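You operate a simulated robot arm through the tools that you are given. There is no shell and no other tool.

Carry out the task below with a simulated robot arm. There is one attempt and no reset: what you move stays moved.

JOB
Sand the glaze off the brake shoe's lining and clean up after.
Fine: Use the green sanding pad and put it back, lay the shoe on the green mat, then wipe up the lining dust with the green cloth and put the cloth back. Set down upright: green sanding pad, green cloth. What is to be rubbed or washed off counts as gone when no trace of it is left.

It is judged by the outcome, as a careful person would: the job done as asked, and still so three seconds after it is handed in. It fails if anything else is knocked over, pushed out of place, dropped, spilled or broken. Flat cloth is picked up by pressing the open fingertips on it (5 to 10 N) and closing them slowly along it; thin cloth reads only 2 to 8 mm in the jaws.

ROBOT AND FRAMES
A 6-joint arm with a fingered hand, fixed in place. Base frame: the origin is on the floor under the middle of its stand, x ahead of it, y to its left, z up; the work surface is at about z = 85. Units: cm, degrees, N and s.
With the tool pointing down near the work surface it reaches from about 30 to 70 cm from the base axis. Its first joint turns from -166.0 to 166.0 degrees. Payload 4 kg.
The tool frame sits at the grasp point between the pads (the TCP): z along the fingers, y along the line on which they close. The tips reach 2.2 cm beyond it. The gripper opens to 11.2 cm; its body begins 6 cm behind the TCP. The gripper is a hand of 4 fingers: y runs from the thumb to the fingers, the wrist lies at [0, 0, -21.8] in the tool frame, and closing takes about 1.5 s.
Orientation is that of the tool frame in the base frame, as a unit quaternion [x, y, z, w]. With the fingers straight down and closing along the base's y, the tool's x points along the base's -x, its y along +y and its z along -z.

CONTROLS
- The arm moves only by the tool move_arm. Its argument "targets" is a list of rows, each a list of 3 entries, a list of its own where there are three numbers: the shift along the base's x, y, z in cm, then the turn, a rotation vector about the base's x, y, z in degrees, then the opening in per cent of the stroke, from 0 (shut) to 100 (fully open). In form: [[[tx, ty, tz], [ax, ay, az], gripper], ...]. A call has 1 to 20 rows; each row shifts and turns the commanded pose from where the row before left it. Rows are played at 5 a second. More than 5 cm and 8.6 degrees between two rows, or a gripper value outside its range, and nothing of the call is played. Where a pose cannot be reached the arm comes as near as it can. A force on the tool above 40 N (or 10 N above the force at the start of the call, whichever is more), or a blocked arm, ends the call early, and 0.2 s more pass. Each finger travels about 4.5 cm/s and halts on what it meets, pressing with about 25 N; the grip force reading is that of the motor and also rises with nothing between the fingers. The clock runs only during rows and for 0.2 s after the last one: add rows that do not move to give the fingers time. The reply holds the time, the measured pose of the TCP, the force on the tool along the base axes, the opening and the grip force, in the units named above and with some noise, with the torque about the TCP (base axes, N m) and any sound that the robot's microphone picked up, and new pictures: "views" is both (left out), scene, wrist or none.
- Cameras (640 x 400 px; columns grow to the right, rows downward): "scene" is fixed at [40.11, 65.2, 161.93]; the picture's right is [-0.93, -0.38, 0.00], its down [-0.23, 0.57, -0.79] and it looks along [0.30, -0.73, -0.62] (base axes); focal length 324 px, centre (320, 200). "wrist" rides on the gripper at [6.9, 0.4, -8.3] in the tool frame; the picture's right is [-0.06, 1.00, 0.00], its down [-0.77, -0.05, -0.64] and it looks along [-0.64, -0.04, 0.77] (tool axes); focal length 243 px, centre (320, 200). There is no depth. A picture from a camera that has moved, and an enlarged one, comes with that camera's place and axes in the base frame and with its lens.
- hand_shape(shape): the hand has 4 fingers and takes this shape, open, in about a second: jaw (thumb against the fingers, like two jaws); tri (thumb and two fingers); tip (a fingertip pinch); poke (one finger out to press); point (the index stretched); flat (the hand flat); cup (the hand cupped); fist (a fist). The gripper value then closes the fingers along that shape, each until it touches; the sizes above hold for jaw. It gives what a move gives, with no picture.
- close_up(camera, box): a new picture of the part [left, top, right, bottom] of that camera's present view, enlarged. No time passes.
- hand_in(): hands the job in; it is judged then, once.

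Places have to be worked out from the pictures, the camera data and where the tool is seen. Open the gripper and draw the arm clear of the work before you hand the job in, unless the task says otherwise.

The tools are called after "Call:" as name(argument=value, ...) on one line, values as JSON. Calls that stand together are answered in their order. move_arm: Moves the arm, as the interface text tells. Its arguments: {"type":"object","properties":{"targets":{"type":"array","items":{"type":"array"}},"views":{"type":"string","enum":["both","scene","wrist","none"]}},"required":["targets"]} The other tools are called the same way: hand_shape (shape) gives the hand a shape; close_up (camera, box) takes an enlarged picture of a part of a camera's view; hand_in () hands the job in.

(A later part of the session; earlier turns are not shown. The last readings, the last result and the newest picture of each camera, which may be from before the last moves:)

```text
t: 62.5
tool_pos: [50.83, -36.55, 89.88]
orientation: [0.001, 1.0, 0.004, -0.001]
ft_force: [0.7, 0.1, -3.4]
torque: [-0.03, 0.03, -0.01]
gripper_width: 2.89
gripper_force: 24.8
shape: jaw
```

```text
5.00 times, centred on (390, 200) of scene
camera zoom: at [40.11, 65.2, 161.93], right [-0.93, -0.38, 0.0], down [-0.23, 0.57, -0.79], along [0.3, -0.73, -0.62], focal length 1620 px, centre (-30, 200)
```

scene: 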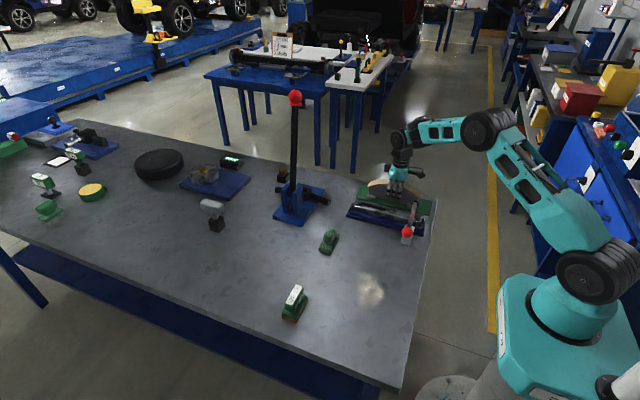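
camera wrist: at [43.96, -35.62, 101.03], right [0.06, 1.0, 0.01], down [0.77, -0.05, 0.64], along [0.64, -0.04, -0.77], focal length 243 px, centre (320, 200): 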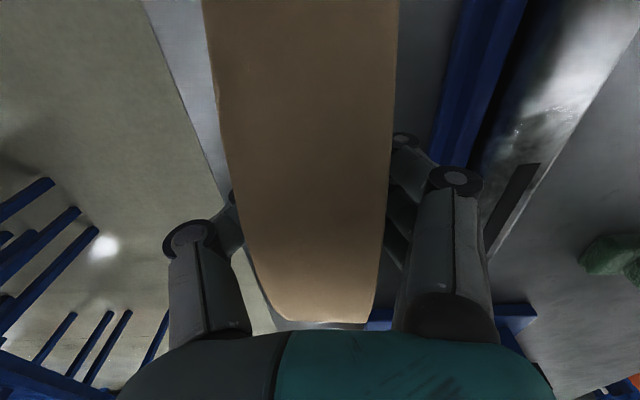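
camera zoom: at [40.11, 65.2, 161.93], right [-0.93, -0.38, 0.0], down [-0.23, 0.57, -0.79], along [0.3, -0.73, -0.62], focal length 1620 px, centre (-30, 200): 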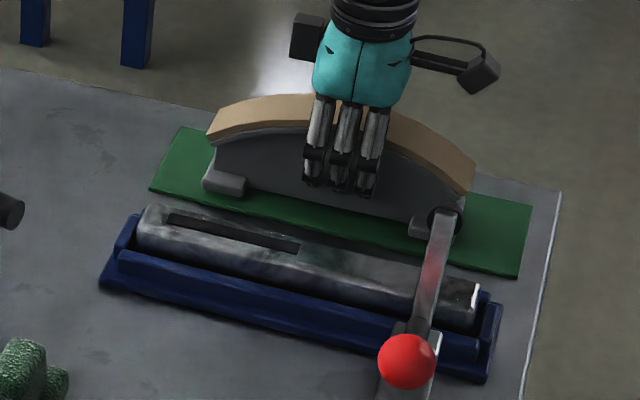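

Still hanging (-3.4 N). I keep lowering in small steps.

Call:
move_arm(targets=[[[0, 0, -0.1], [0, 0, 0], 0], [[0, 0, -0.08], [0, 0, 0], 0], [[0, 0, 0], [0, 0, 0], 0]], views="none")

```text
t: 63.2
tool_pos: [50.85, -36.55, 89.62]
orientation: [0.0, 1.0, 0.003, -0.002]
ft_force: [-1.9, 0.7, -0.4]
torque: [-0.03, -0.05, 0.04]
gripper_width: 2.91
gripper_force: 24.6
shape: jaw
```

The shoe now rests on the mat. I open the fingers slowly to about 70%.

Call:
move_arm(targets=[[[0, 0, -0.03], [0, 0, 0], 0], [[0, 0, 0], [0, 0, 0], 27], [[0, 0, 0], [0, 0, 0], 32], [[0, 0, 0], [0, 0, 0], 40], [[0, 0, 0], [0, 0, 0], 50], [[0, 0, 0], [0, 0, 0], 60], [[0, 0, 0], [0, 0, 0], 70], [[0, 0, 0], [0, 0, 0], 70]], views="both")

Call:
close_up(camera="scene", box=[340, 160, 440, 240])

```text
t: 65.0
tool_pos: [50.8, -36.52, 89.54]
orientation: [0.0, 1.0, 0.004, 0.0]
ft_force: [-0.3, 0.4, 1.0]
torque: [-0.01, 0.0, 0.03]
gripper_width: 7.8
gripper_force: 0.1
shape: jaw
camera wrist: at [44.0, -35.93, 97.86], right [0.06, 1.0, 0.01], down [0.77, -0.05, 0.64], along [0.64, -0.04, -0.77], focal length 243 px, centre (320, 200)
```

scene: 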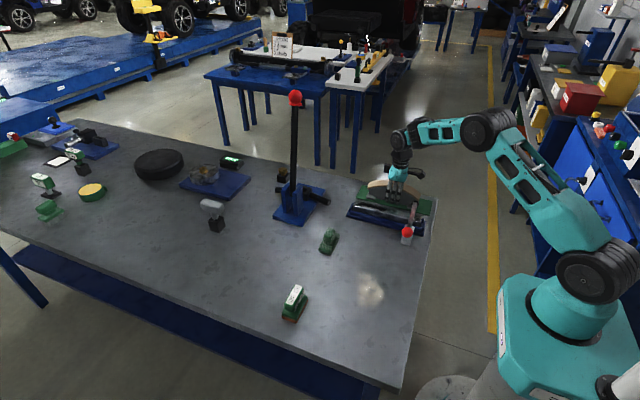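
wrist: 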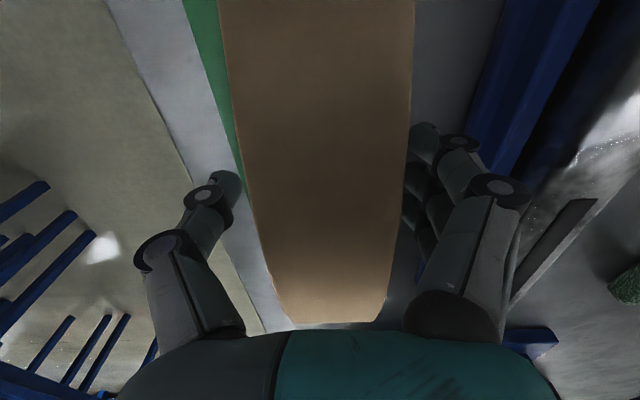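

```text
5.00 times, centred on (390, 200) of scene
camera zoom: at [40.11, 65.2, 161.93], right [-0.93, -0.38, 0.0], down [-0.23, 0.57, -0.79], along [0.3, -0.73, -0.62], focal length 1620 px, centre (-30, 200)
```

zoom: 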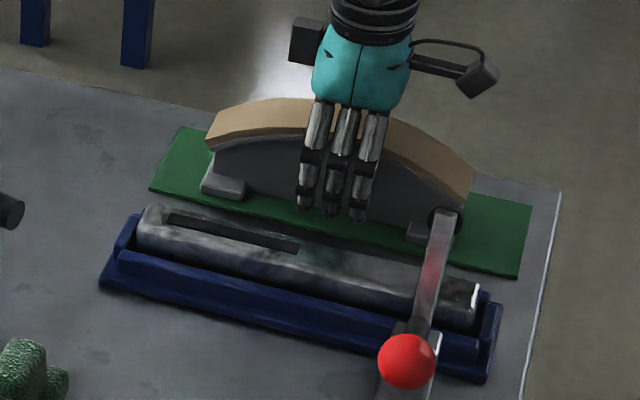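

The shoe stands on the mat. I lift the hand straight up and inspect.

Call:
move_arm(targets=[[[0, 0, 1], [0, 0, 0], 70], [[0, 0, 2], [0, 0, 0], 70], [[0, 0, 3], [0, 0, 0], 70], [[0, 0, 4], [0, 0, 0], 70], [[0, 0, 4], [0, 0, 0], 70], [[0, 0, 4], [0, 0, 0], 100], [[0, 0, 0], [0, 0, 0], 100]], views="both")

Call:
close_up(camera="scene", box=[340, 160, 440, 240])

Call:
close_up(camera="wrist", box=[220, 0, 420, 300])

Call:
close_up(camera="scene", box=[320, 250, 420, 330])

```text
t: 66.7
tool_pos: [50.86, -36.42, 107.52]
orientation: [0.0, 1.0, 0.004, 0.0]
ft_force: [0.1, 0.0, -0.1]
torque: [0.03, 0.0, 0.01]
gripper_width: 11.2
gripper_force: 0.1
shape: jaw
camera wrist: at [44.02, -35.83, 115.79], right [0.06, 1.0, 0.01], down [0.77, -0.05, 0.64], along [0.64, -0.04, -0.77], focal length 243 px, centre (320, 200)
```

scene: 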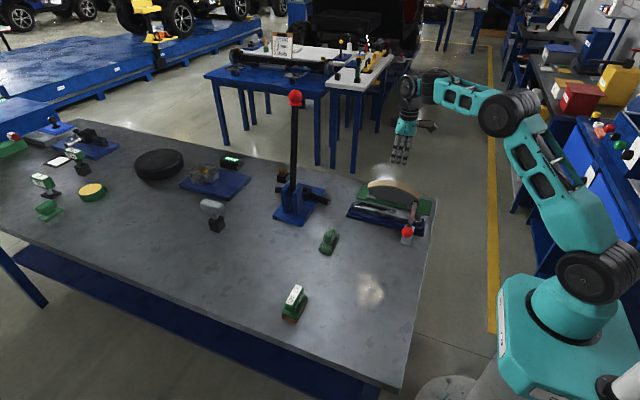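
wrist: 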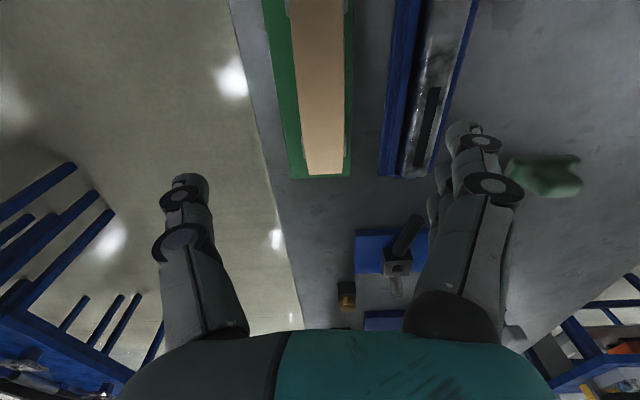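

```text
5.00 times, centred on (390, 200) of scene
camera zoom: at [40.11, 65.2, 161.93], right [-0.93, -0.38, 0.0], down [-0.23, 0.57, -0.79], along [0.3, -0.73, -0.62], focal length 1620 px, centre (-30, 200)
```

zoom: 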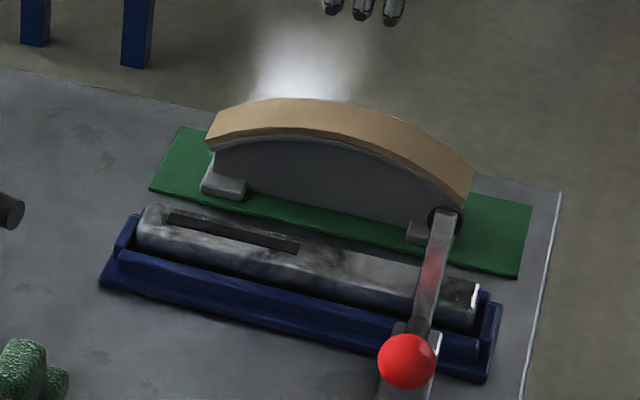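

```text
1.33 times, centred on (320, 150) of wrist
camera zoom: at [44.02, -35.83, 115.79], right [0.06, 1.0, 0.01], down [0.77, -0.05, 0.64], along [0.64, -0.04, -0.77], focal length 324 px, centre (320, 267)
```

zoom: 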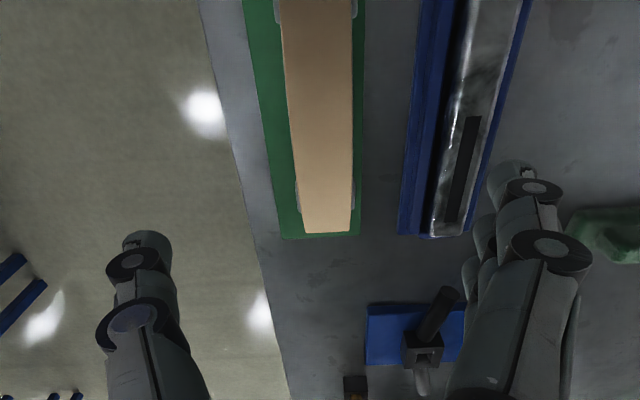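

```text
5.00 times, centred on (370, 290) of scene
camera zoom: at [40.11, 65.2, 161.93], right [-0.93, -0.38, 0.0], down [-0.23, 0.57, -0.79], along [0.3, -0.73, -0.62], focal length 1620 px, centre (70, -250)
```

zoom: 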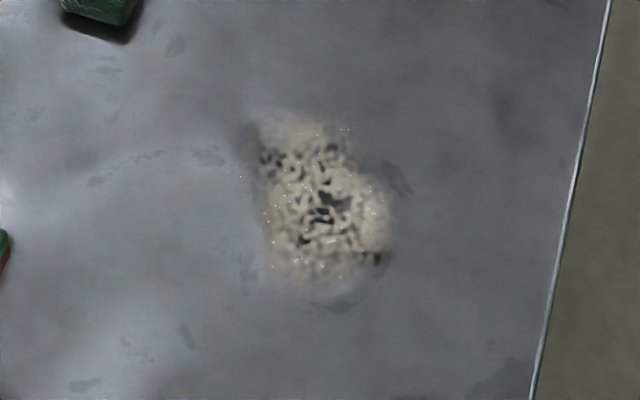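

The shoe sits fully within the mat. The dust patch is now bare: roughly x 44–53.5, y 1.5–14 around (48.5, 8). Now I look at the cloth.

Call:
close_up(camera="scene", box=[305, 220, 355, 262])

Call:
close_up(camera="wrist", box=[490, 130, 610, 220])

```text
9.52 times, centred on (330, 241) of scene
camera zoom: at [40.11, 65.2, 161.93], right [-0.93, -0.38, 0.0], down [-0.23, 0.57, -0.79], along [0.3, -0.73, -0.62], focal length 3086 px, centre (225, -190)
```

zoom: 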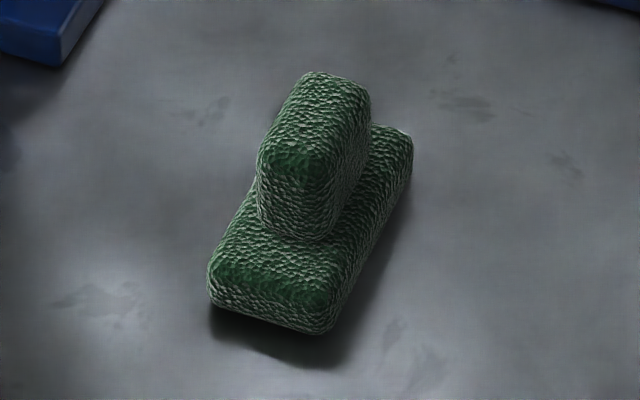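

```text
4.44 times, centred on (550, 175) of wrist
camera zoom: at [44.02, -35.83, 115.79], right [0.06, 1.0, 0.01], down [0.77, -0.05, 0.64], along [0.64, -0.04, -0.77], focal length 1078 px, centre (-702, 311)
```

zoom: 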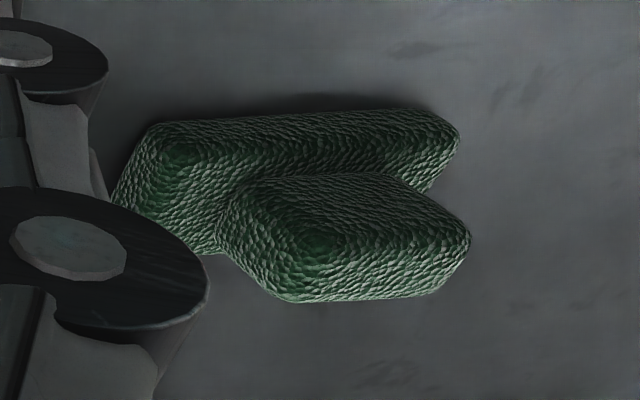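

The cloth is a hump on a slab, centred near (65.6, -4.3), long axis along y, similar to the pad. I move over it, turning the hand -90° again.

Call:
move_arm(targets=[[[0.6, 2.7, 0], [0, 0, -7.5], 100], [[0.8, 2.7, 0], [0, 0, -7.5], 100], [[1.2, 2.7, 0], [0, 0, -7.5], 100], [[1.2, 2.7, 0], [0, 0, -7.5], 100], [[1.2, 2.7, 0], [0, 0, -7.5], 100], [[1.2, 2.7, 0], [0, 0, -7.5], 100], [[1.2, 2.7, 0], [0, 0, -7.5], 100], [[1.2, 2.7, 0], [0, 0, -7.5], 100], [[1.2, 2.7, -0.5], [0, 0, -7.5], 100], [[1.2, 2.7, -1], [0, 0, -7.5], 100], [[1.2, 2.7, -1], [0, 0, -7.5], 100], [[1.2, 2.4, -1], [0, 0, -7.5], 100], [[0, 0, 0], [0, 0, 0], 100]], views="both")

```text
t: 69.5
tool_pos: [64.18, -4.39, 104.21]
orientation: [0.707, 0.707, 0.003, 0.001]
ft_force: [-1.1, -0.4, -0.1]
torque: [0.01, 0.0, -0.02]
gripper_width: 11.16
gripper_force: 0.1
shape: jaw
camera wrist: at [64.65, 2.66, 112.44], right [1.0, -0.06, 0.01], down [-0.05, -0.77, 0.64], along [-0.04, -0.64, -0.77], focal length 243 px, centre (320, 200)
```

scene: 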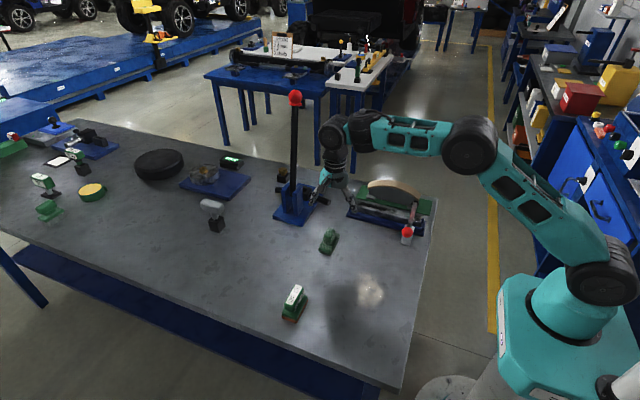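
wrist: 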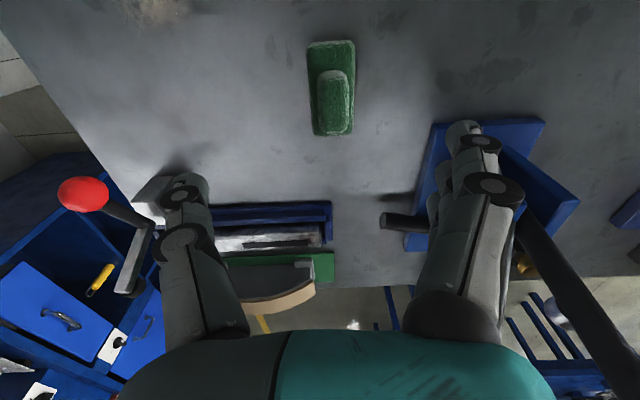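

The cloth's hump is centred at about (65.6, -4.8), 3 cm wide; the press plate starts at x≈77, so there is clearance. I center and descend to z≈94.

Call:
move_arm(targets=[[[0.7, -0.1, -3], [0, 0, 0], 100], [[0.7, -0.1, -3], [0, 0, 0], 100], [[0, 0, -3], [0, 0, 0], 100], [[0, 0, -1.2], [0, 0, 0], 100], [[0, 0, 0], [0, 0, 0], 100]], views="both")

Call:
close_up(camera="wrist", box=[240, 50, 420, 260])

Call:
close_up(camera="scene", box=[290, 190, 370, 265])

```text
t: 70.7
tool_pos: [65.64, -4.71, 93.68]
orientation: [0.707, 0.707, 0.003, 0.002]
ft_force: [-0.1, -0.2, 0.4]
torque: [0.0, -0.02, 0.03]
gripper_width: 11.19
gripper_force: 0.1
shape: jaw
camera wrist: at [66.03, 2.39, 102.13], right [1.0, -0.06, 0.01], down [-0.05, -0.77, 0.64], along [-0.04, -0.64, -0.77], focal length 243 px, centre (320, 200)
```

scene: 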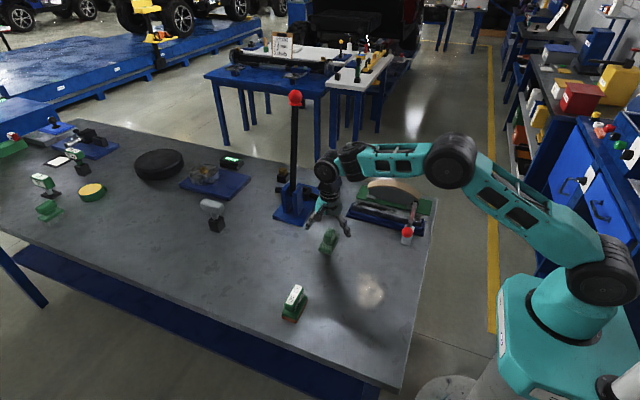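
wrist: 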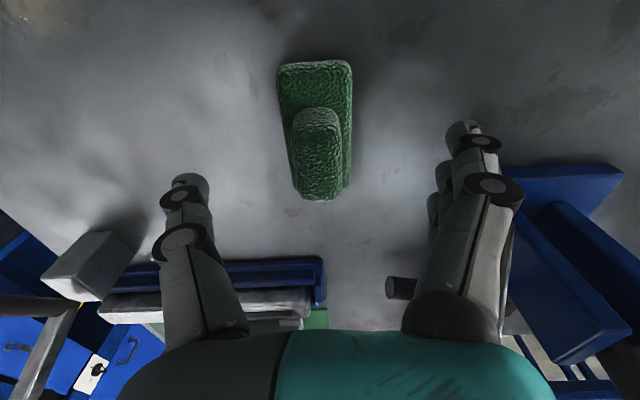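

```text
1.90 times, centred on (330, 155) of wrist
camera zoom: at [66.03, 2.39, 102.13], right [1.0, -0.06, 0.01], down [-0.05, -0.77, 0.64], along [-0.04, -0.64, -0.77], focal length 462 px, centre (301, 286)
```

zoom: 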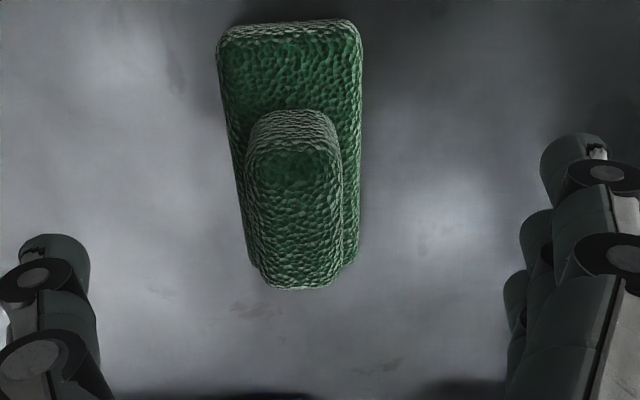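

```text
5.33 times, centred on (330, 228) of scene
camera zoom: at [40.11, 65.2, 161.93], right [-0.93, -0.38, 0.0], down [-0.23, 0.57, -0.79], along [0.3, -0.73, -0.62], focal length 1728 px, centre (267, 53)
```

zoom: 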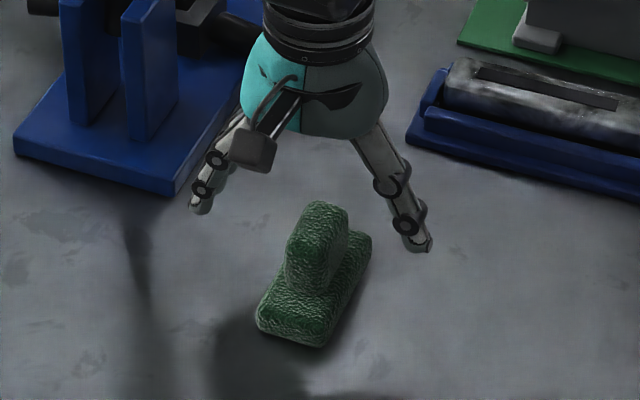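

The hump centre is at x≈65.4. I shift -0.2 and lower to z≈89.6, then check before closing.

Call:
move_arm(targets=[[[-0.2, 0, -1.5], [0, 0, 0], 100], [[0, 0, -1.5], [0, 0, 0], 100], [[0, 0, -1.0], [0, 0, 0], 100], [[0, 0, 0], [0, 0, 0], 100]], views="both")

Call:
close_up(camera="wrist", box=[150, 60, 540, 330])

Call:
close_up(camera="scene", box=[300, 205, 360, 260])

```text
t: 71.7
tool_pos: [65.42, -4.56, 89.82]
orientation: [0.707, 0.707, 0.003, 0.001]
ft_force: [-0.5, 0.3, 0.6]
torque: [-0.01, -0.04, 0.01]
gripper_width: 11.19
gripper_force: 0.1
shape: jaw
camera wrist: at [65.84, 2.47, 98.17], right [1.0, -0.06, 0.01], down [-0.05, -0.77, 0.64], along [-0.04, -0.64, -0.77], focal length 243 px, centre (320, 200)
```

scene: 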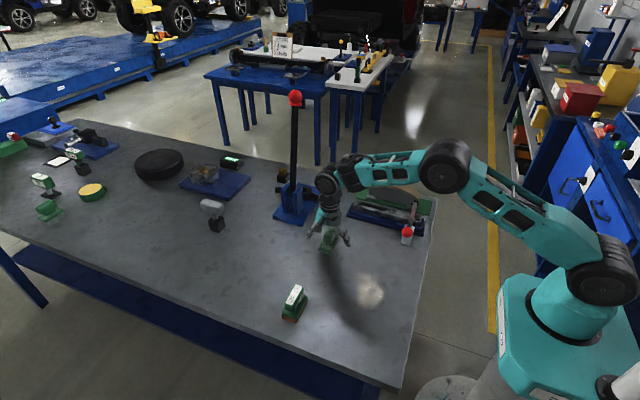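
wrist: 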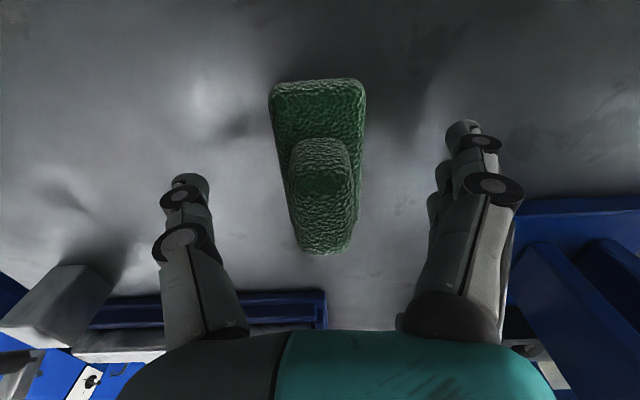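

```text
1.48 times, centred on (345, 195) of wrist
camera zoom: at [65.84, 2.47, 98.17], right [1.0, -0.06, 0.01], down [-0.05, -0.77, 0.64], along [-0.04, -0.64, -0.77], focal length 359 px, centre (283, 207)
```

zoom: 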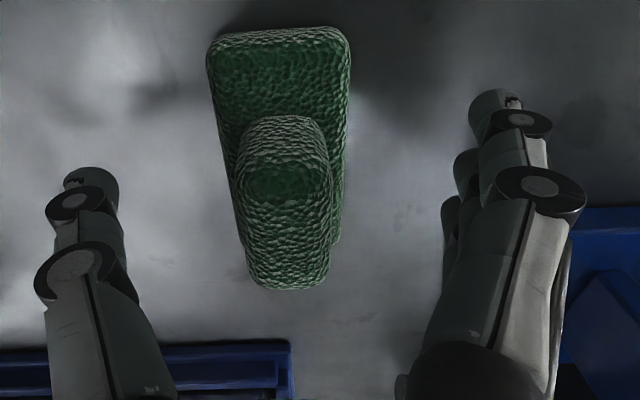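

```text
7.27 times, centred on (330, 232) of scene
camera zoom: at [40.11, 65.2, 161.93], right [-0.93, -0.38, 0.0], down [-0.23, 0.57, -0.79], along [0.3, -0.73, -0.62], focal length 2357 px, centre (247, -36)
```

zoom: 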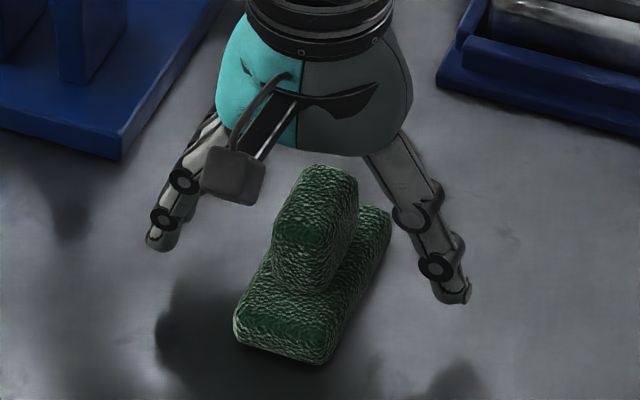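

The hump (top z≈90.3) is centred between the fingers, and the slab top is near z≈87. I close the hand here.

Call:
move_arm(targets=[[[0, -0.2, -0.1], [0, 0, 0], 100], [[0, 0, 0], [0, 0, 0], 70], [[0, 0, 0], [0, 0, 0], 50], [[0, 0, 0], [0, 0, 0], 35], [[0, 0, 0], [0, 0, 0], 20], [[0, 0, 0], [0, 0, 0], 10], [[0, 0, 0], [0, 0, 0], 0], [[0, 0, 0], [0, 0, 0], 0], [[0, 0, 0], [0, 0, 0], 0]], views="both")

Call:
close_up(camera="scene", box=[300, 205, 360, 260])

```text
t: 73.7
tool_pos: [65.4, -4.79, 89.77]
orientation: [0.707, 0.707, 0.003, 0.001]
ft_force: [-0.3, -0.1, 0.4]
torque: [0.01, -0.03, 0.0]
gripper_width: 2.24
gripper_force: 24.7
shape: jaw
camera wrist: at [65.84, 2.25, 98.06], right [1.0, -0.06, 0.01], down [-0.05, -0.77, 0.64], along [-0.04, -0.64, -0.77], focal length 243 px, centre (320, 200)
```

scene: 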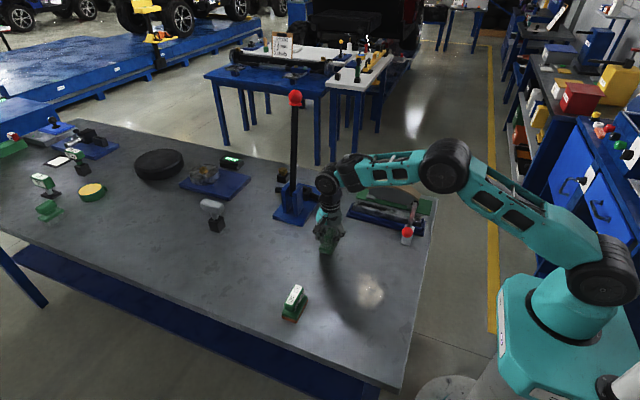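
wrist: 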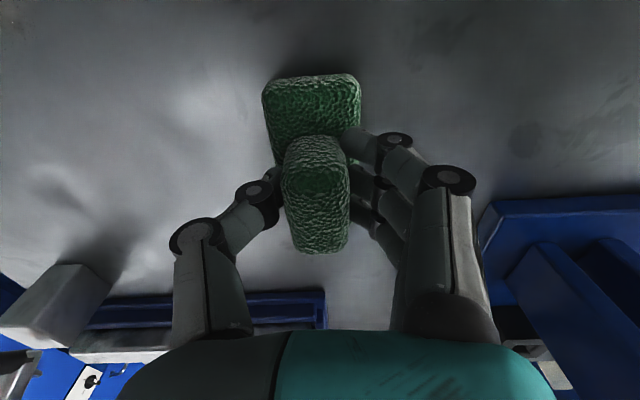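

```text
7.27 times, centred on (330, 232) of scene
camera zoom: at [40.11, 65.2, 161.93], right [-0.93, -0.38, 0.0], down [-0.23, 0.57, -0.79], along [0.3, -0.73, -0.62], focal length 2357 px, centre (247, -36)
```

zoom: 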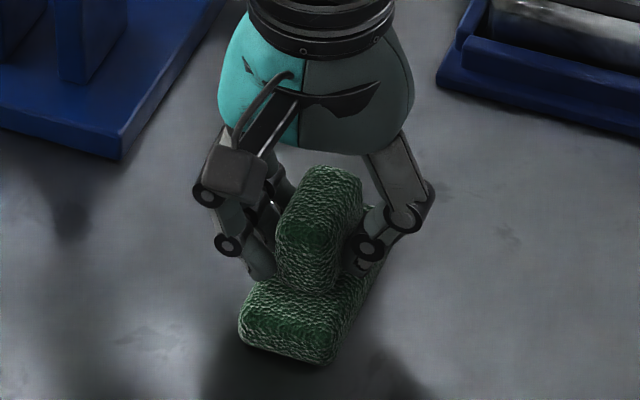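

Cloth gripped (2.24 cm). Home TCP is about (65.45, -4.77, 89.77). I lift it and carry it to the +x edge of the dust patch.

Call:
move_arm(targets=[[[0, 0, 1], [0, 0, 0], 0], [[0, 0, 2.5], [0, 0, 0], 0], [[0, 0, 2.5], [0, 0, 0], 0], [[-2.8, 2.7, 0], [0, 0, 0], 0], [[-2.8, 2.8, 0], [0, 0, 0], 0], [[-2.4, 2.8, 0], [0, 0, 0], 0], [[0, 0, 0], [0, 0, 0], 0]], views="both")

Call:
close_up(camera="scene", box=[310, 210, 430, 330])

```text
t: 75.2
tool_pos: [57.45, 3.75, 95.82]
orientation: [0.707, 0.707, 0.003, 0.002]
ft_force: [0.4, 0.4, -0.2]
torque: [0.0, 0.01, 0.0]
gripper_width: 2.23
gripper_force: 25.4
shape: jaw
camera wrist: at [57.94, 10.77, 104.12], right [1.0, -0.06, 0.01], down [-0.05, -0.77, 0.64], along [-0.04, -0.64, -0.77], focal length 243 px, centre (320, 200)
```

scene: 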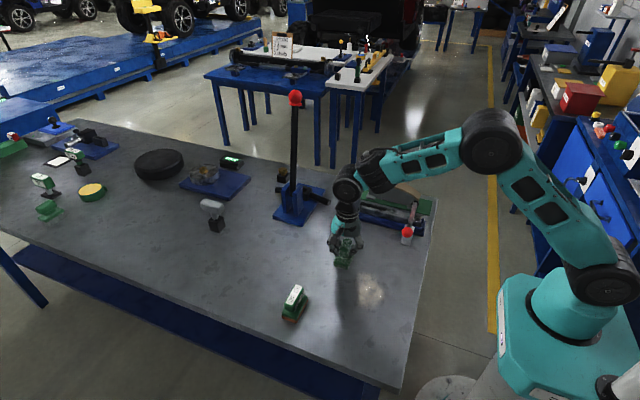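
wrist: 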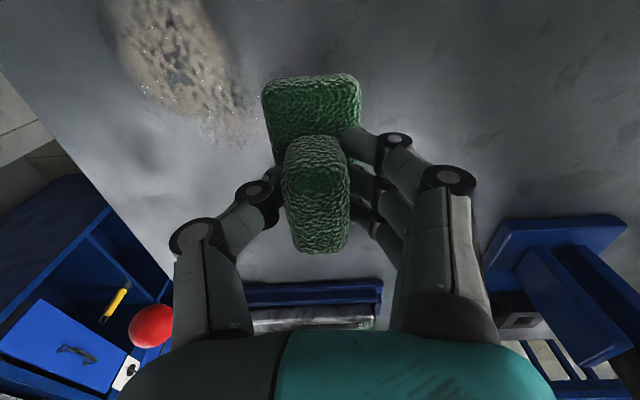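

```text
3.33 times, centred on (370, 270) of scene
camera zoom: at [40.11, 65.2, 161.93], right [-0.93, -0.38, 0.0], down [-0.23, 0.57, -0.79], along [0.3, -0.73, -0.62], focal length 1080 px, centre (153, -33)
```

zoom: 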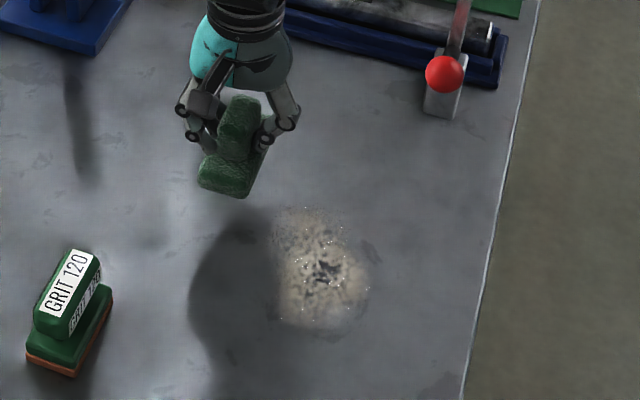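

The dust patch spans roughly x 44–54, y 1.5–14. I lower the cloth just beside it, first to near-contact.

Call:
move_arm(targets=[[[-0.4, -0.2, -2.5], [0, 0, 0], 0], [[0, 0, -2], [0, 0, 0], 0], [[0, 0, -0.9], [0, 0, 0], 0], [[0, 0, 0], [0, 0, 0], 0]], views="none")

```text
t: 76.2
tool_pos: [57.04, 3.37, 90.49]
orientation: [0.707, 0.708, 0.002, 0.002]
ft_force: [-0.4, -0.8, -0.5]
torque: [0.02, -0.02, 0.0]
gripper_width: 2.23
gripper_force: 25.0
shape: jaw
```

Call:
move_arm(targets=[[[0, 0, -0.3], [0, 0, 0], 0], [[0, 0, -0.2], [0, 0, 0], 0], [[0, 0, -0.15], [0, 0, 0], 0], [[0, 0, 0], [0, 0, 0], 0]], views="none")

```text
t: 77.2
tool_pos: [56.94, 3.32, 89.75]
orientation: [0.707, 0.707, 0.003, 0.002]
ft_force: [-0.1, 0.4, -1.2]
torque: [-0.01, -0.03, 0.02]
gripper_width: 2.24
gripper_force: 24.9
shape: jaw
```

Call:
move_arm(targets=[[[0, 0, -0.08], [0, 0, 0], 0], [[0, 0, -0.06], [0, 0, 0], 0], [[0, 0, 0], [0, 0, 0], 0]], views="none")

```text
t: 78.0
tool_pos: [57.01, 3.28, 89.72]
orientation: [0.707, 0.708, 0.003, 0.002]
ft_force: [-3.9, 2.0, 9.6]
torque: [0.04, 0.09, -0.01]
gripper_width: 2.26
gripper_force: 24.9
shape: jaw
```

9.6 N contact – good. I sweep -x across the lower-y half of the patch.

Call:
move_arm(targets=[[[-1.2, 0, 0], [0, 0, 0], 0], [[-1.3, 0, 0], [0, 0, 0], 0], [[-1.3, 0, 0], [0, 0, 0], 0], [[-1.3, 0, 0], [0, 0, 0], 0], [[0, 0, 0], [0, 0, 0], 0]], views="scene")

Call:
close_up(camera="scene", box=[310, 210, 430, 330])

```text
t: 79.2
tool_pos: [51.87, 3.18, 89.56]
orientation: [0.707, 0.707, 0.004, 0.002]
ft_force: [10.4, -1.0, 20.0]
torque: [-0.01, -0.35, -0.01]
gripper_width: 2.37
gripper_force: 25.1
shape: jaw
```

scene: 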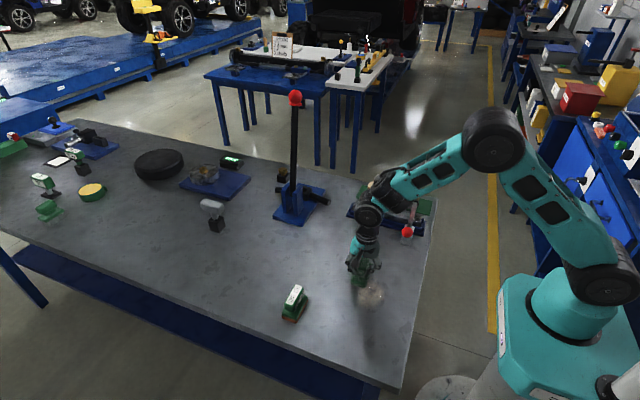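

```text
3.33 times, centred on (370, 270) of scene
camera zoom: at [40.11, 65.2, 161.93], right [-0.93, -0.38, 0.0], down [-0.23, 0.57, -0.79], along [0.3, -0.73, -0.62], focal length 1080 px, centre (153, -33)
```

zoom: 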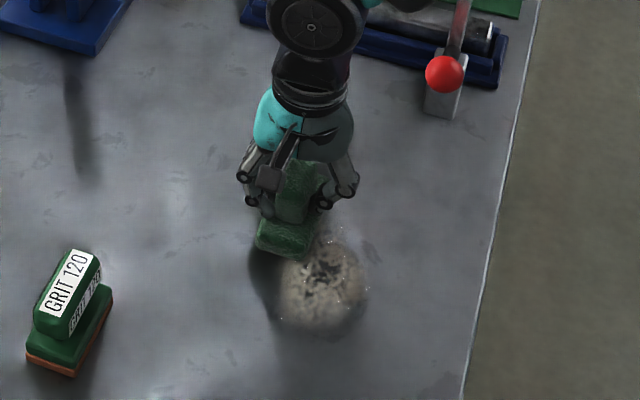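

Wiping works; vertical force is 20 N, so I ease 0.08 cm and continue the sweep to x≈42.

Call:
move_arm(targets=[[[-1.0, 0.1, 0.08], [0, 0, 0], 0], [[-1.3, 0.1, 0.02], [0, 0, 0], 0], [[-1.3, 0, 0], [0, 0, 0], 0], [[-1.3, 0, 0], [0, 0, 0], 0], [[0, 0, 0], [0, 0, 0], 0]], views="none")

```text
t: 80.5
tool_pos: [47.16, 3.44, 89.48]
orientation: [0.707, 0.707, 0.004, 0.003]
ft_force: [12.6, 1.1, 24.3]
torque: [0.02, -0.39, -0.02]
gripper_width: 2.42
gripper_force: 24.4
shape: jaw
```

Force crept up to 24 N; I raise 0.15 cm and continue.

Call:
move_arm(targets=[[[-0.8, 0, 0.15], [0, 0, 0], 0], [[-1.3, 0, 0], [0, 0, 0], 0], [[-1.3, 0, 0], [0, 0, 0], 0], [[-1.2, 0, 0], [0, 0, 0], 0], [[0, 0, 0], [0, 0, 0], 0]], views="both")

Call:
close_up(camera="scene", box=[310, 210, 430, 330])

```text
t: 81.7
tool_pos: [42.39, 3.62, 89.68]
orientation: [0.707, 0.707, 0.003, 0.001]
ft_force: [0.1, 0.1, -1.3]
torque: [-0.01, 0.02, 0.01]
gripper_width: 2.32
gripper_force: 25.0
shape: jaw
camera wrist: at [42.73, 10.69, 98.03], right [1.0, -0.06, 0.0], down [-0.05, -0.77, 0.64], along [-0.04, -0.64, -0.77], focal length 243 px, centre (320, 200)
```

scene: 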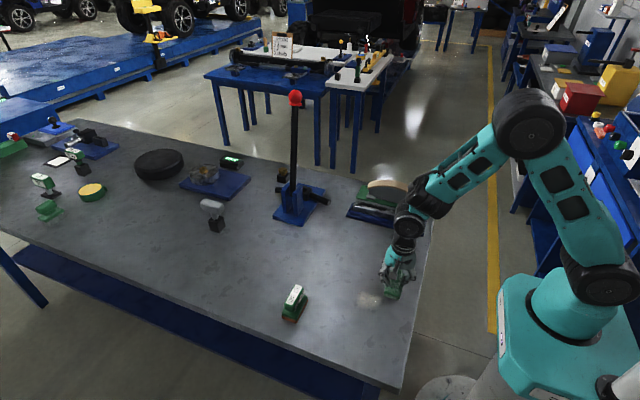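
wrist: 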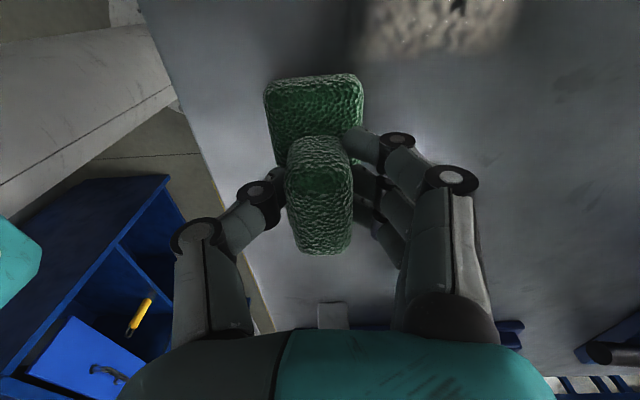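

```text
3.33 times, centred on (370, 270) of scene
camera zoom: at [40.11, 65.2, 161.93], right [-0.93, -0.38, 0.0], down [-0.23, 0.57, -0.79], along [0.3, -0.73, -0.62], focal length 1080 px, centre (153, -33)
```

zoom: 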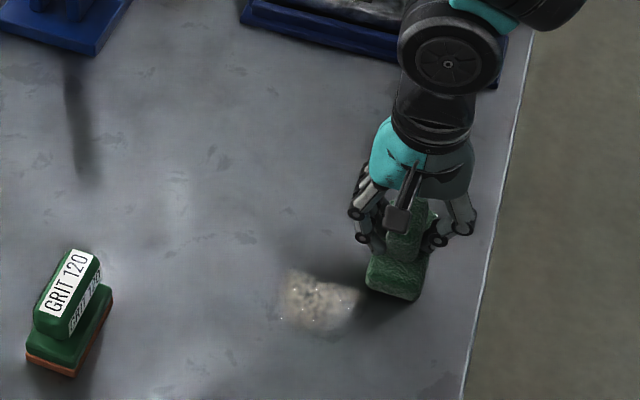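

The lower half is wiped completely clean; dust remains only for y≈8–14. I lift slightly, move to y≈10.5 and lower to contact again.

Call:
move_arm(targets=[[[0, 1.5, 0.5], [0, 0, 0], 0], [[-0.4, 2.7, 0], [0, 0, 0], 0], [[-0.3, 2.6, 0], [0, 0, 0], 0], [[0, 0, -0.4], [0, 0, 0], 0], [[0, 0, -0.1], [0, 0, 0], 0], [[0, 0, 0], [0, 0, 0], 0]], views="none")

```text
t: 83.0
tool_pos: [41.7, 10.26, 89.73]
orientation: [0.707, 0.707, 0.003, 0.002]
ft_force: [-0.5, 0.4, -0.7]
torque: [0.0, -0.01, 0.02]
gripper_width: 2.32
gripper_force: 25.3
shape: jaw
```

Call:
move_arm(targets=[[[0, 0, -0.08], [0, 0, 0], 0], [[0, 0, -0.06], [0, 0, 0], 0], [[0, 0, 0], [0, 0, 0], 0]], views="none")

```text
t: 83.8
tool_pos: [41.8, 10.35, 89.63]
orientation: [0.707, 0.707, 0.003, 0.001]
ft_force: [-2.7, 0.3, 4.3]
torque: [0.03, -0.05, -0.05]
gripper_width: 2.31
gripper_force: 24.9
shape: jaw
```

Light contact (4–5 N). I add a bit and sweep +x through the remaining dust.

Call:
move_arm(targets=[[[0, 0, -0.03], [0, 0, 0], 0], [[1.2, 0.05, 0], [0, 0, 0], 0], [[1.3, 0.05, 0], [0, 0, 0], 0], [[1.3, 0.05, 0], [0, 0, 0], 0], [[1.3, 0.05, 0], [0, 0, 0], 0], [[0, 0, 0], [0, 0, 0], 0]], views="none")

```text
t: 85.2
tool_pos: [46.8, 10.49, 89.6]
orientation: [0.707, 0.707, 0.004, 0.002]
ft_force: [-4.3, -0.4, 7.2]
torque: [-0.01, 0.0, 0.01]
gripper_width: 2.33
gripper_force: 25.1
shape: jaw
```

Steady 7–8 N. I continue the sweep to x≈56.

Call:
move_arm(targets=[[[1.3, 0.05, 0], [0, 0, 0], 0], [[1.3, 0.05, 0], [0, 0, 0], 0], [[1.3, 0.05, 0], [0, 0, 0], 0], [[1.3, 0.05, 0], [0, 0, 0], 0], [[1.3, 0.05, 0], [0, 0, 0], 0], [[1.3, 0.05, 0], [0, 0, 0], 0], [[1.2, 0.05, 0], [0, 0, 0], 0], [[0, 0, 0], [0, 0, 0], 0]], views="both")

Call:
close_up(camera="scene", box=[310, 210, 430, 330])

```text
t: 87.0
tool_pos: [55.93, 10.97, 89.67]
orientation: [0.708, 0.706, 0.003, 0.002]
ft_force: [0.4, -0.2, -0.6]
torque: [-0.04, -0.02, 0.02]
gripper_width: 2.34
gripper_force: 25.3
shape: jaw
camera wrist: at [56.36, 18.04, 97.99], right [1.0, -0.06, 0.01], down [-0.05, -0.77, 0.64], along [-0.04, -0.64, -0.77], focal length 243 px, centre (320, 200)
```

scene: 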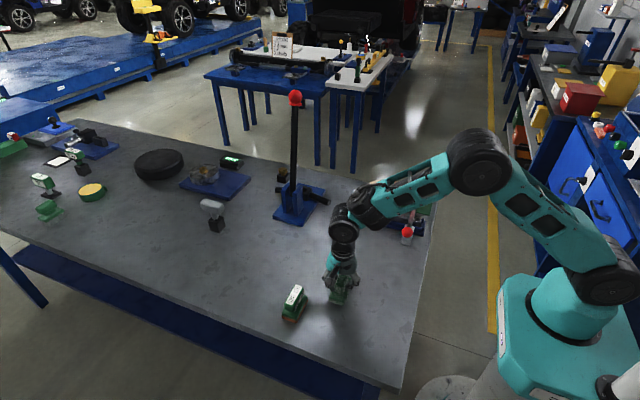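
wrist: 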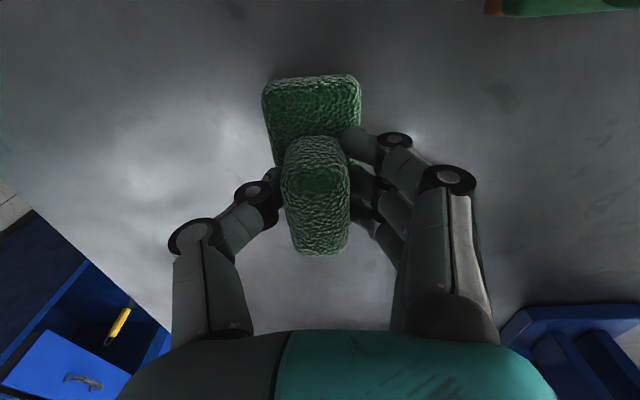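

```text
3.33 times, centred on (370, 270) of scene
camera zoom: at [40.11, 65.2, 161.93], right [-0.93, -0.38, 0.0], down [-0.23, 0.57, -0.79], along [0.3, -0.73, -0.62], focal length 1080 px, centre (153, -33)
```

zoom: 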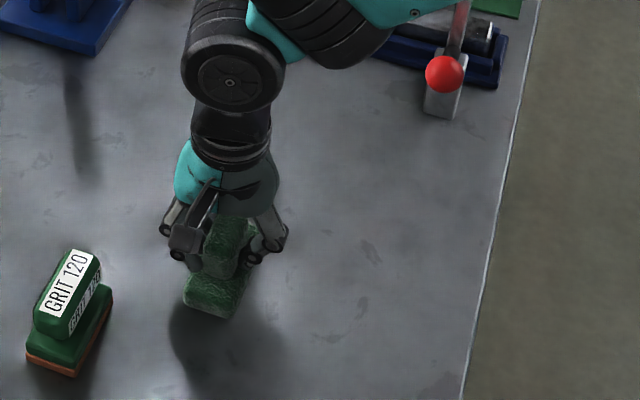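

The patch looks clean. I zoom in to check for leftover specks.

Call:
close_up(camera="scene", box=[340, 250, 400, 330])

Call:
close_up(camera="wrist", box=[40, 40, 280, 240])

```text
5.00 times, centred on (370, 290) of scene
camera zoom: at [40.11, 65.2, 161.93], right [-0.93, -0.38, 0.0], down [-0.23, 0.57, -0.79], along [0.3, -0.73, -0.62], focal length 1620 px, centre (70, -250)
```

zoom: 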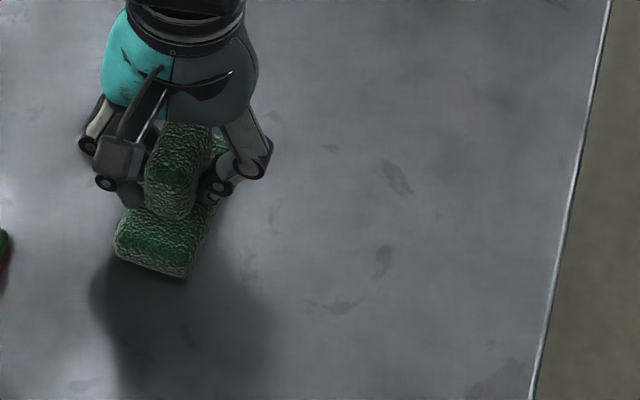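

```text
2.00 times, centred on (160, 140) of wrist
camera zoom: at [56.36, 18.04, 97.99], right [1.0, -0.06, 0.01], down [-0.05, -0.77, 0.64], along [-0.04, -0.64, -0.77], focal length 485 px, centre (640, 320)
```

zoom: 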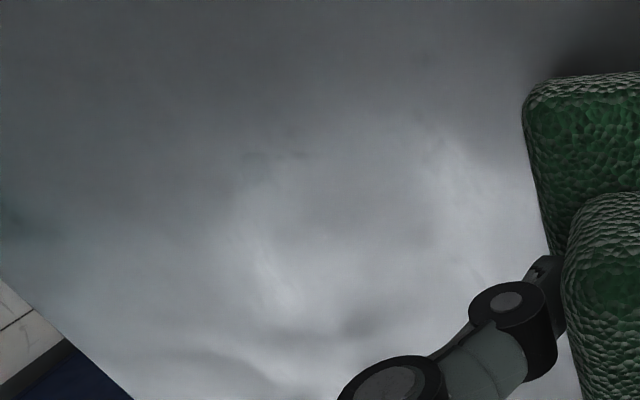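

No specks visible. For thoroughness I make one more pass: regain contact and sweep back -x.

Call:
move_arm(targets=[[[0, 0, -0.08], [0, 0, 0], 0], [[0, 0, -0.06], [0, 0, 0], 0], [[0, 0, 0], [0, 0, 0], 0]], views="none")

```text
t: 87.8
tool_pos: [55.95, 10.9, 89.66]
orientation: [0.707, 0.708, 0.004, 0.002]
ft_force: [0.1, 1.1, 2.6]
torque: [0.02, -0.06, -0.01]
gripper_width: 2.31
gripper_force: 25.3
shape: jaw
```

Call:
move_arm(targets=[[[-1.2, 0, -0.01], [0, 0, 0], 0], [[-1.3, 0, 0], [0, 0, 0], 0], [[-1.3, 0, 0], [0, 0, 0], 0], [[-1.3, 0, 0], [0, 0, 0], 0], [[0, 0, 0], [0, 0, 0], 0]], views="none")

```text
t: 89.0
tool_pos: [50.61, 10.96, 89.61]
orientation: [0.707, 0.707, 0.002, 0.002]
ft_force: [-0.2, 0.4, 0.3]
torque: [0.02, -0.03, 0.0]
gripper_width: 2.33
gripper_force: 25.4
shape: jaw
```

Call:
move_arm(targets=[[[0, 0, -0.1], [0, 0, 0], 0], [[-1.2, -0.1, 0], [0, 0, 0], 0], [[-1.3, -0.2, 0], [0, 0, 0], 0], [[-1.3, -0.2, 0], [0, 0, 0], 0], [[0, 0, 0], [0, 0, 0], 0]], views="none")

```text
t: 90.2
tool_pos: [47.01, 10.53, 89.44]
orientation: [0.707, 0.707, 0.005, 0.003]
ft_force: [11.1, 1.6, 23.1]
torque: [0.01, -0.4, 0.01]
gripper_width: 2.39
gripper_force: 25.3
shape: jaw
```

Firm contact (23 N); I ease up a little, finish -x, then slide to y≈6 and sweep back +x through the middle.

Call:
move_arm(targets=[[[-1.2, -0.5, 0.12], [0, 0, 0], 0], [[-1.2, -1.2, 0], [0, 0, 0], 0], [[-1.0, -1.4, 0], [0, 0, 0], 0], [[0.3, -1.4, 0], [0, 0, 0], 0], [[0, 0, 0], [0, 0, 0], 0]], views="none")

```text
t: 91.5
tool_pos: [43.82, 5.67, 89.4]
orientation: [0.707, 0.708, 0.002, 0.001]
ft_force: [-3.4, 7.2, 20.6]
torque: [0.09, 0.01, 0.02]
gripper_width: 2.48
gripper_force: 24.6
shape: jaw
```

Call:
move_arm(targets=[[[1.2, 0, 0.1], [0, 0, 0], 0], [[1.3, 0, 0], [0, 0, 0], 0], [[1.3, 0, 0], [0, 0, 0], 0], [[1.3, 0, 0], [0, 0, 0], 0], [[0, 0, 0], [0, 0, 0], 0]], views="none")

```text
t: 92.7
tool_pos: [49.04, 5.86, 89.58]
orientation: [0.707, 0.707, 0.003, 0.002]
ft_force: [-2.1, -0.4, 2.3]
torque: [-0.01, 0.01, 0.01]
gripper_width: 2.44
gripper_force: 25.0
shape: jaw
```

Call:
move_arm(targets=[[[1.2, 0, -0.04], [0, 0, 0], 0], [[1.3, 0, 0], [0, 0, 0], 0], [[1.3, -0.1, 0], [0, 0, 0], 0], [[1.3, -0.1, 0], [0, 0, 0], 0], [[1.0, 0, 0], [0, 0, 0], 0], [[0, 0, 1.5], [0, 0, 0], 0], [[0, 0, 2.5], [0, 0, 0], 0], [[0, 0, 2], [0, 0, 0], 0], [[0, 0, 0], [0, 0, 0], 0]], views="both")

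Call:
close_up(camera="scene", box=[330, 240, 410, 330])

Call:
close_up(camera="wrist", box=[40, 0, 280, 200])

Call:
close_up(camera="scene", box=[310, 210, 380, 280])

```text
t: 94.7
tool_pos: [55.07, 5.77, 95.56]
orientation: [0.707, 0.707, 0.003, 0.003]
ft_force: [0.8, 0.3, -0.9]
torque: [-0.02, 0.0, 0.03]
gripper_width: 2.41
gripper_force: 24.5
shape: jaw
camera wrist: at [55.43, 12.89, 103.98], right [1.0, -0.06, 0.01], down [-0.05, -0.77, 0.64], along [-0.04, -0.64, -0.77], focal length 243 px, centre (320, 200)
```

scene: 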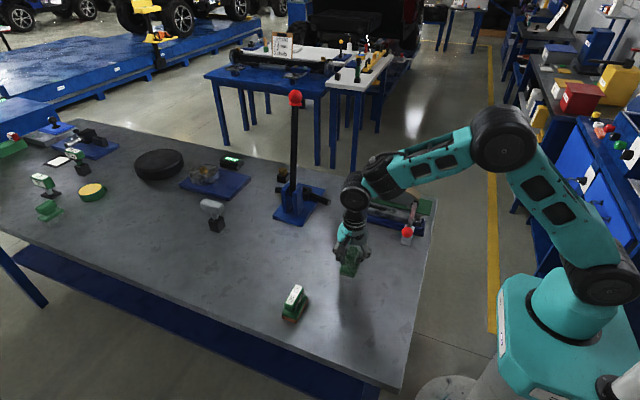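
wrist: 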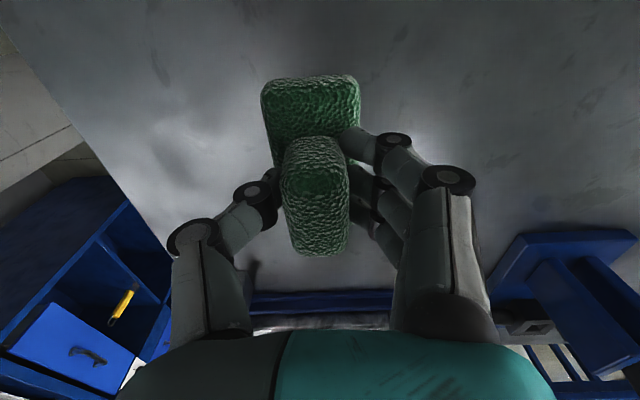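

```text
4.44 times, centred on (370, 285) of scene
camera zoom: at [40.11, 65.2, 161.93], right [-0.93, -0.38, 0.0], down [-0.23, 0.57, -0.79], along [0.3, -0.73, -0.62], focal length 1440 px, centre (98, -178)
```

zoom: 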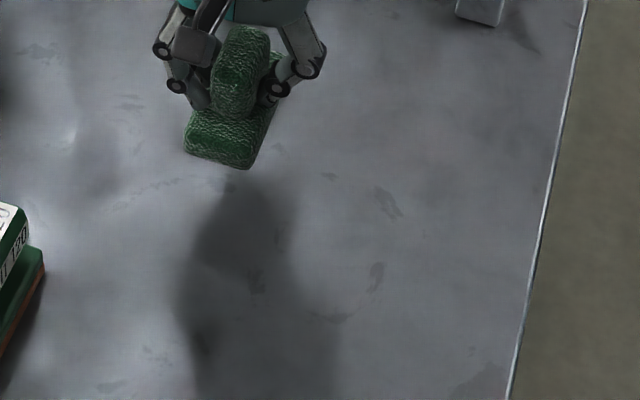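

```text
2.00 times, centred on (160, 100) of wrist
camera zoom: at [55.43, 12.89, 103.98], right [1.0, -0.06, 0.01], down [-0.05, -0.77, 0.64], along [-0.04, -0.64, -0.77], focal length 485 px, centre (640, 400)
```

zoom: 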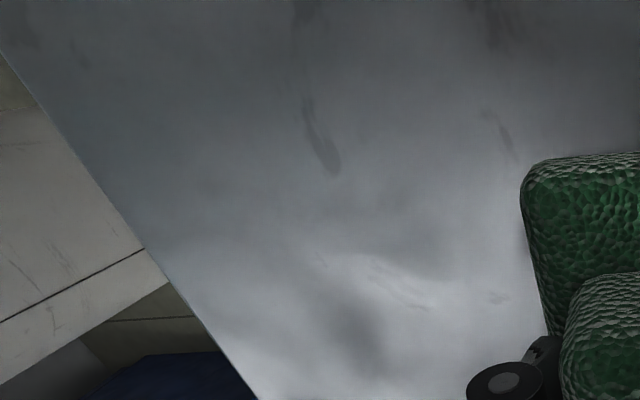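

```text
5.71 times, centred on (345, 245) of scene
camera zoom: at [40.11, 65.2, 161.93], right [-0.93, -0.38, 0.0], down [-0.23, 0.57, -0.79], along [0.3, -0.73, -0.62], focal length 1852 px, centre (177, -57)
```

zoom: 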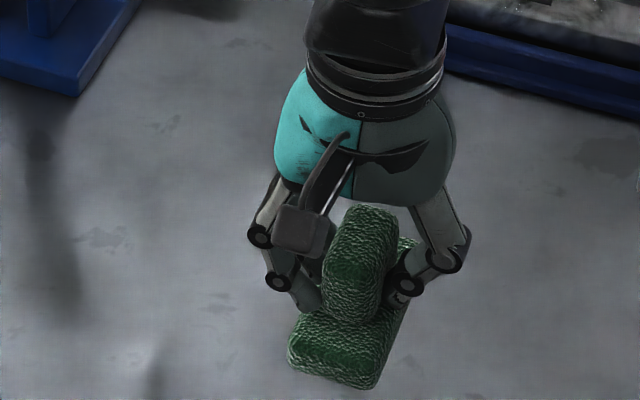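

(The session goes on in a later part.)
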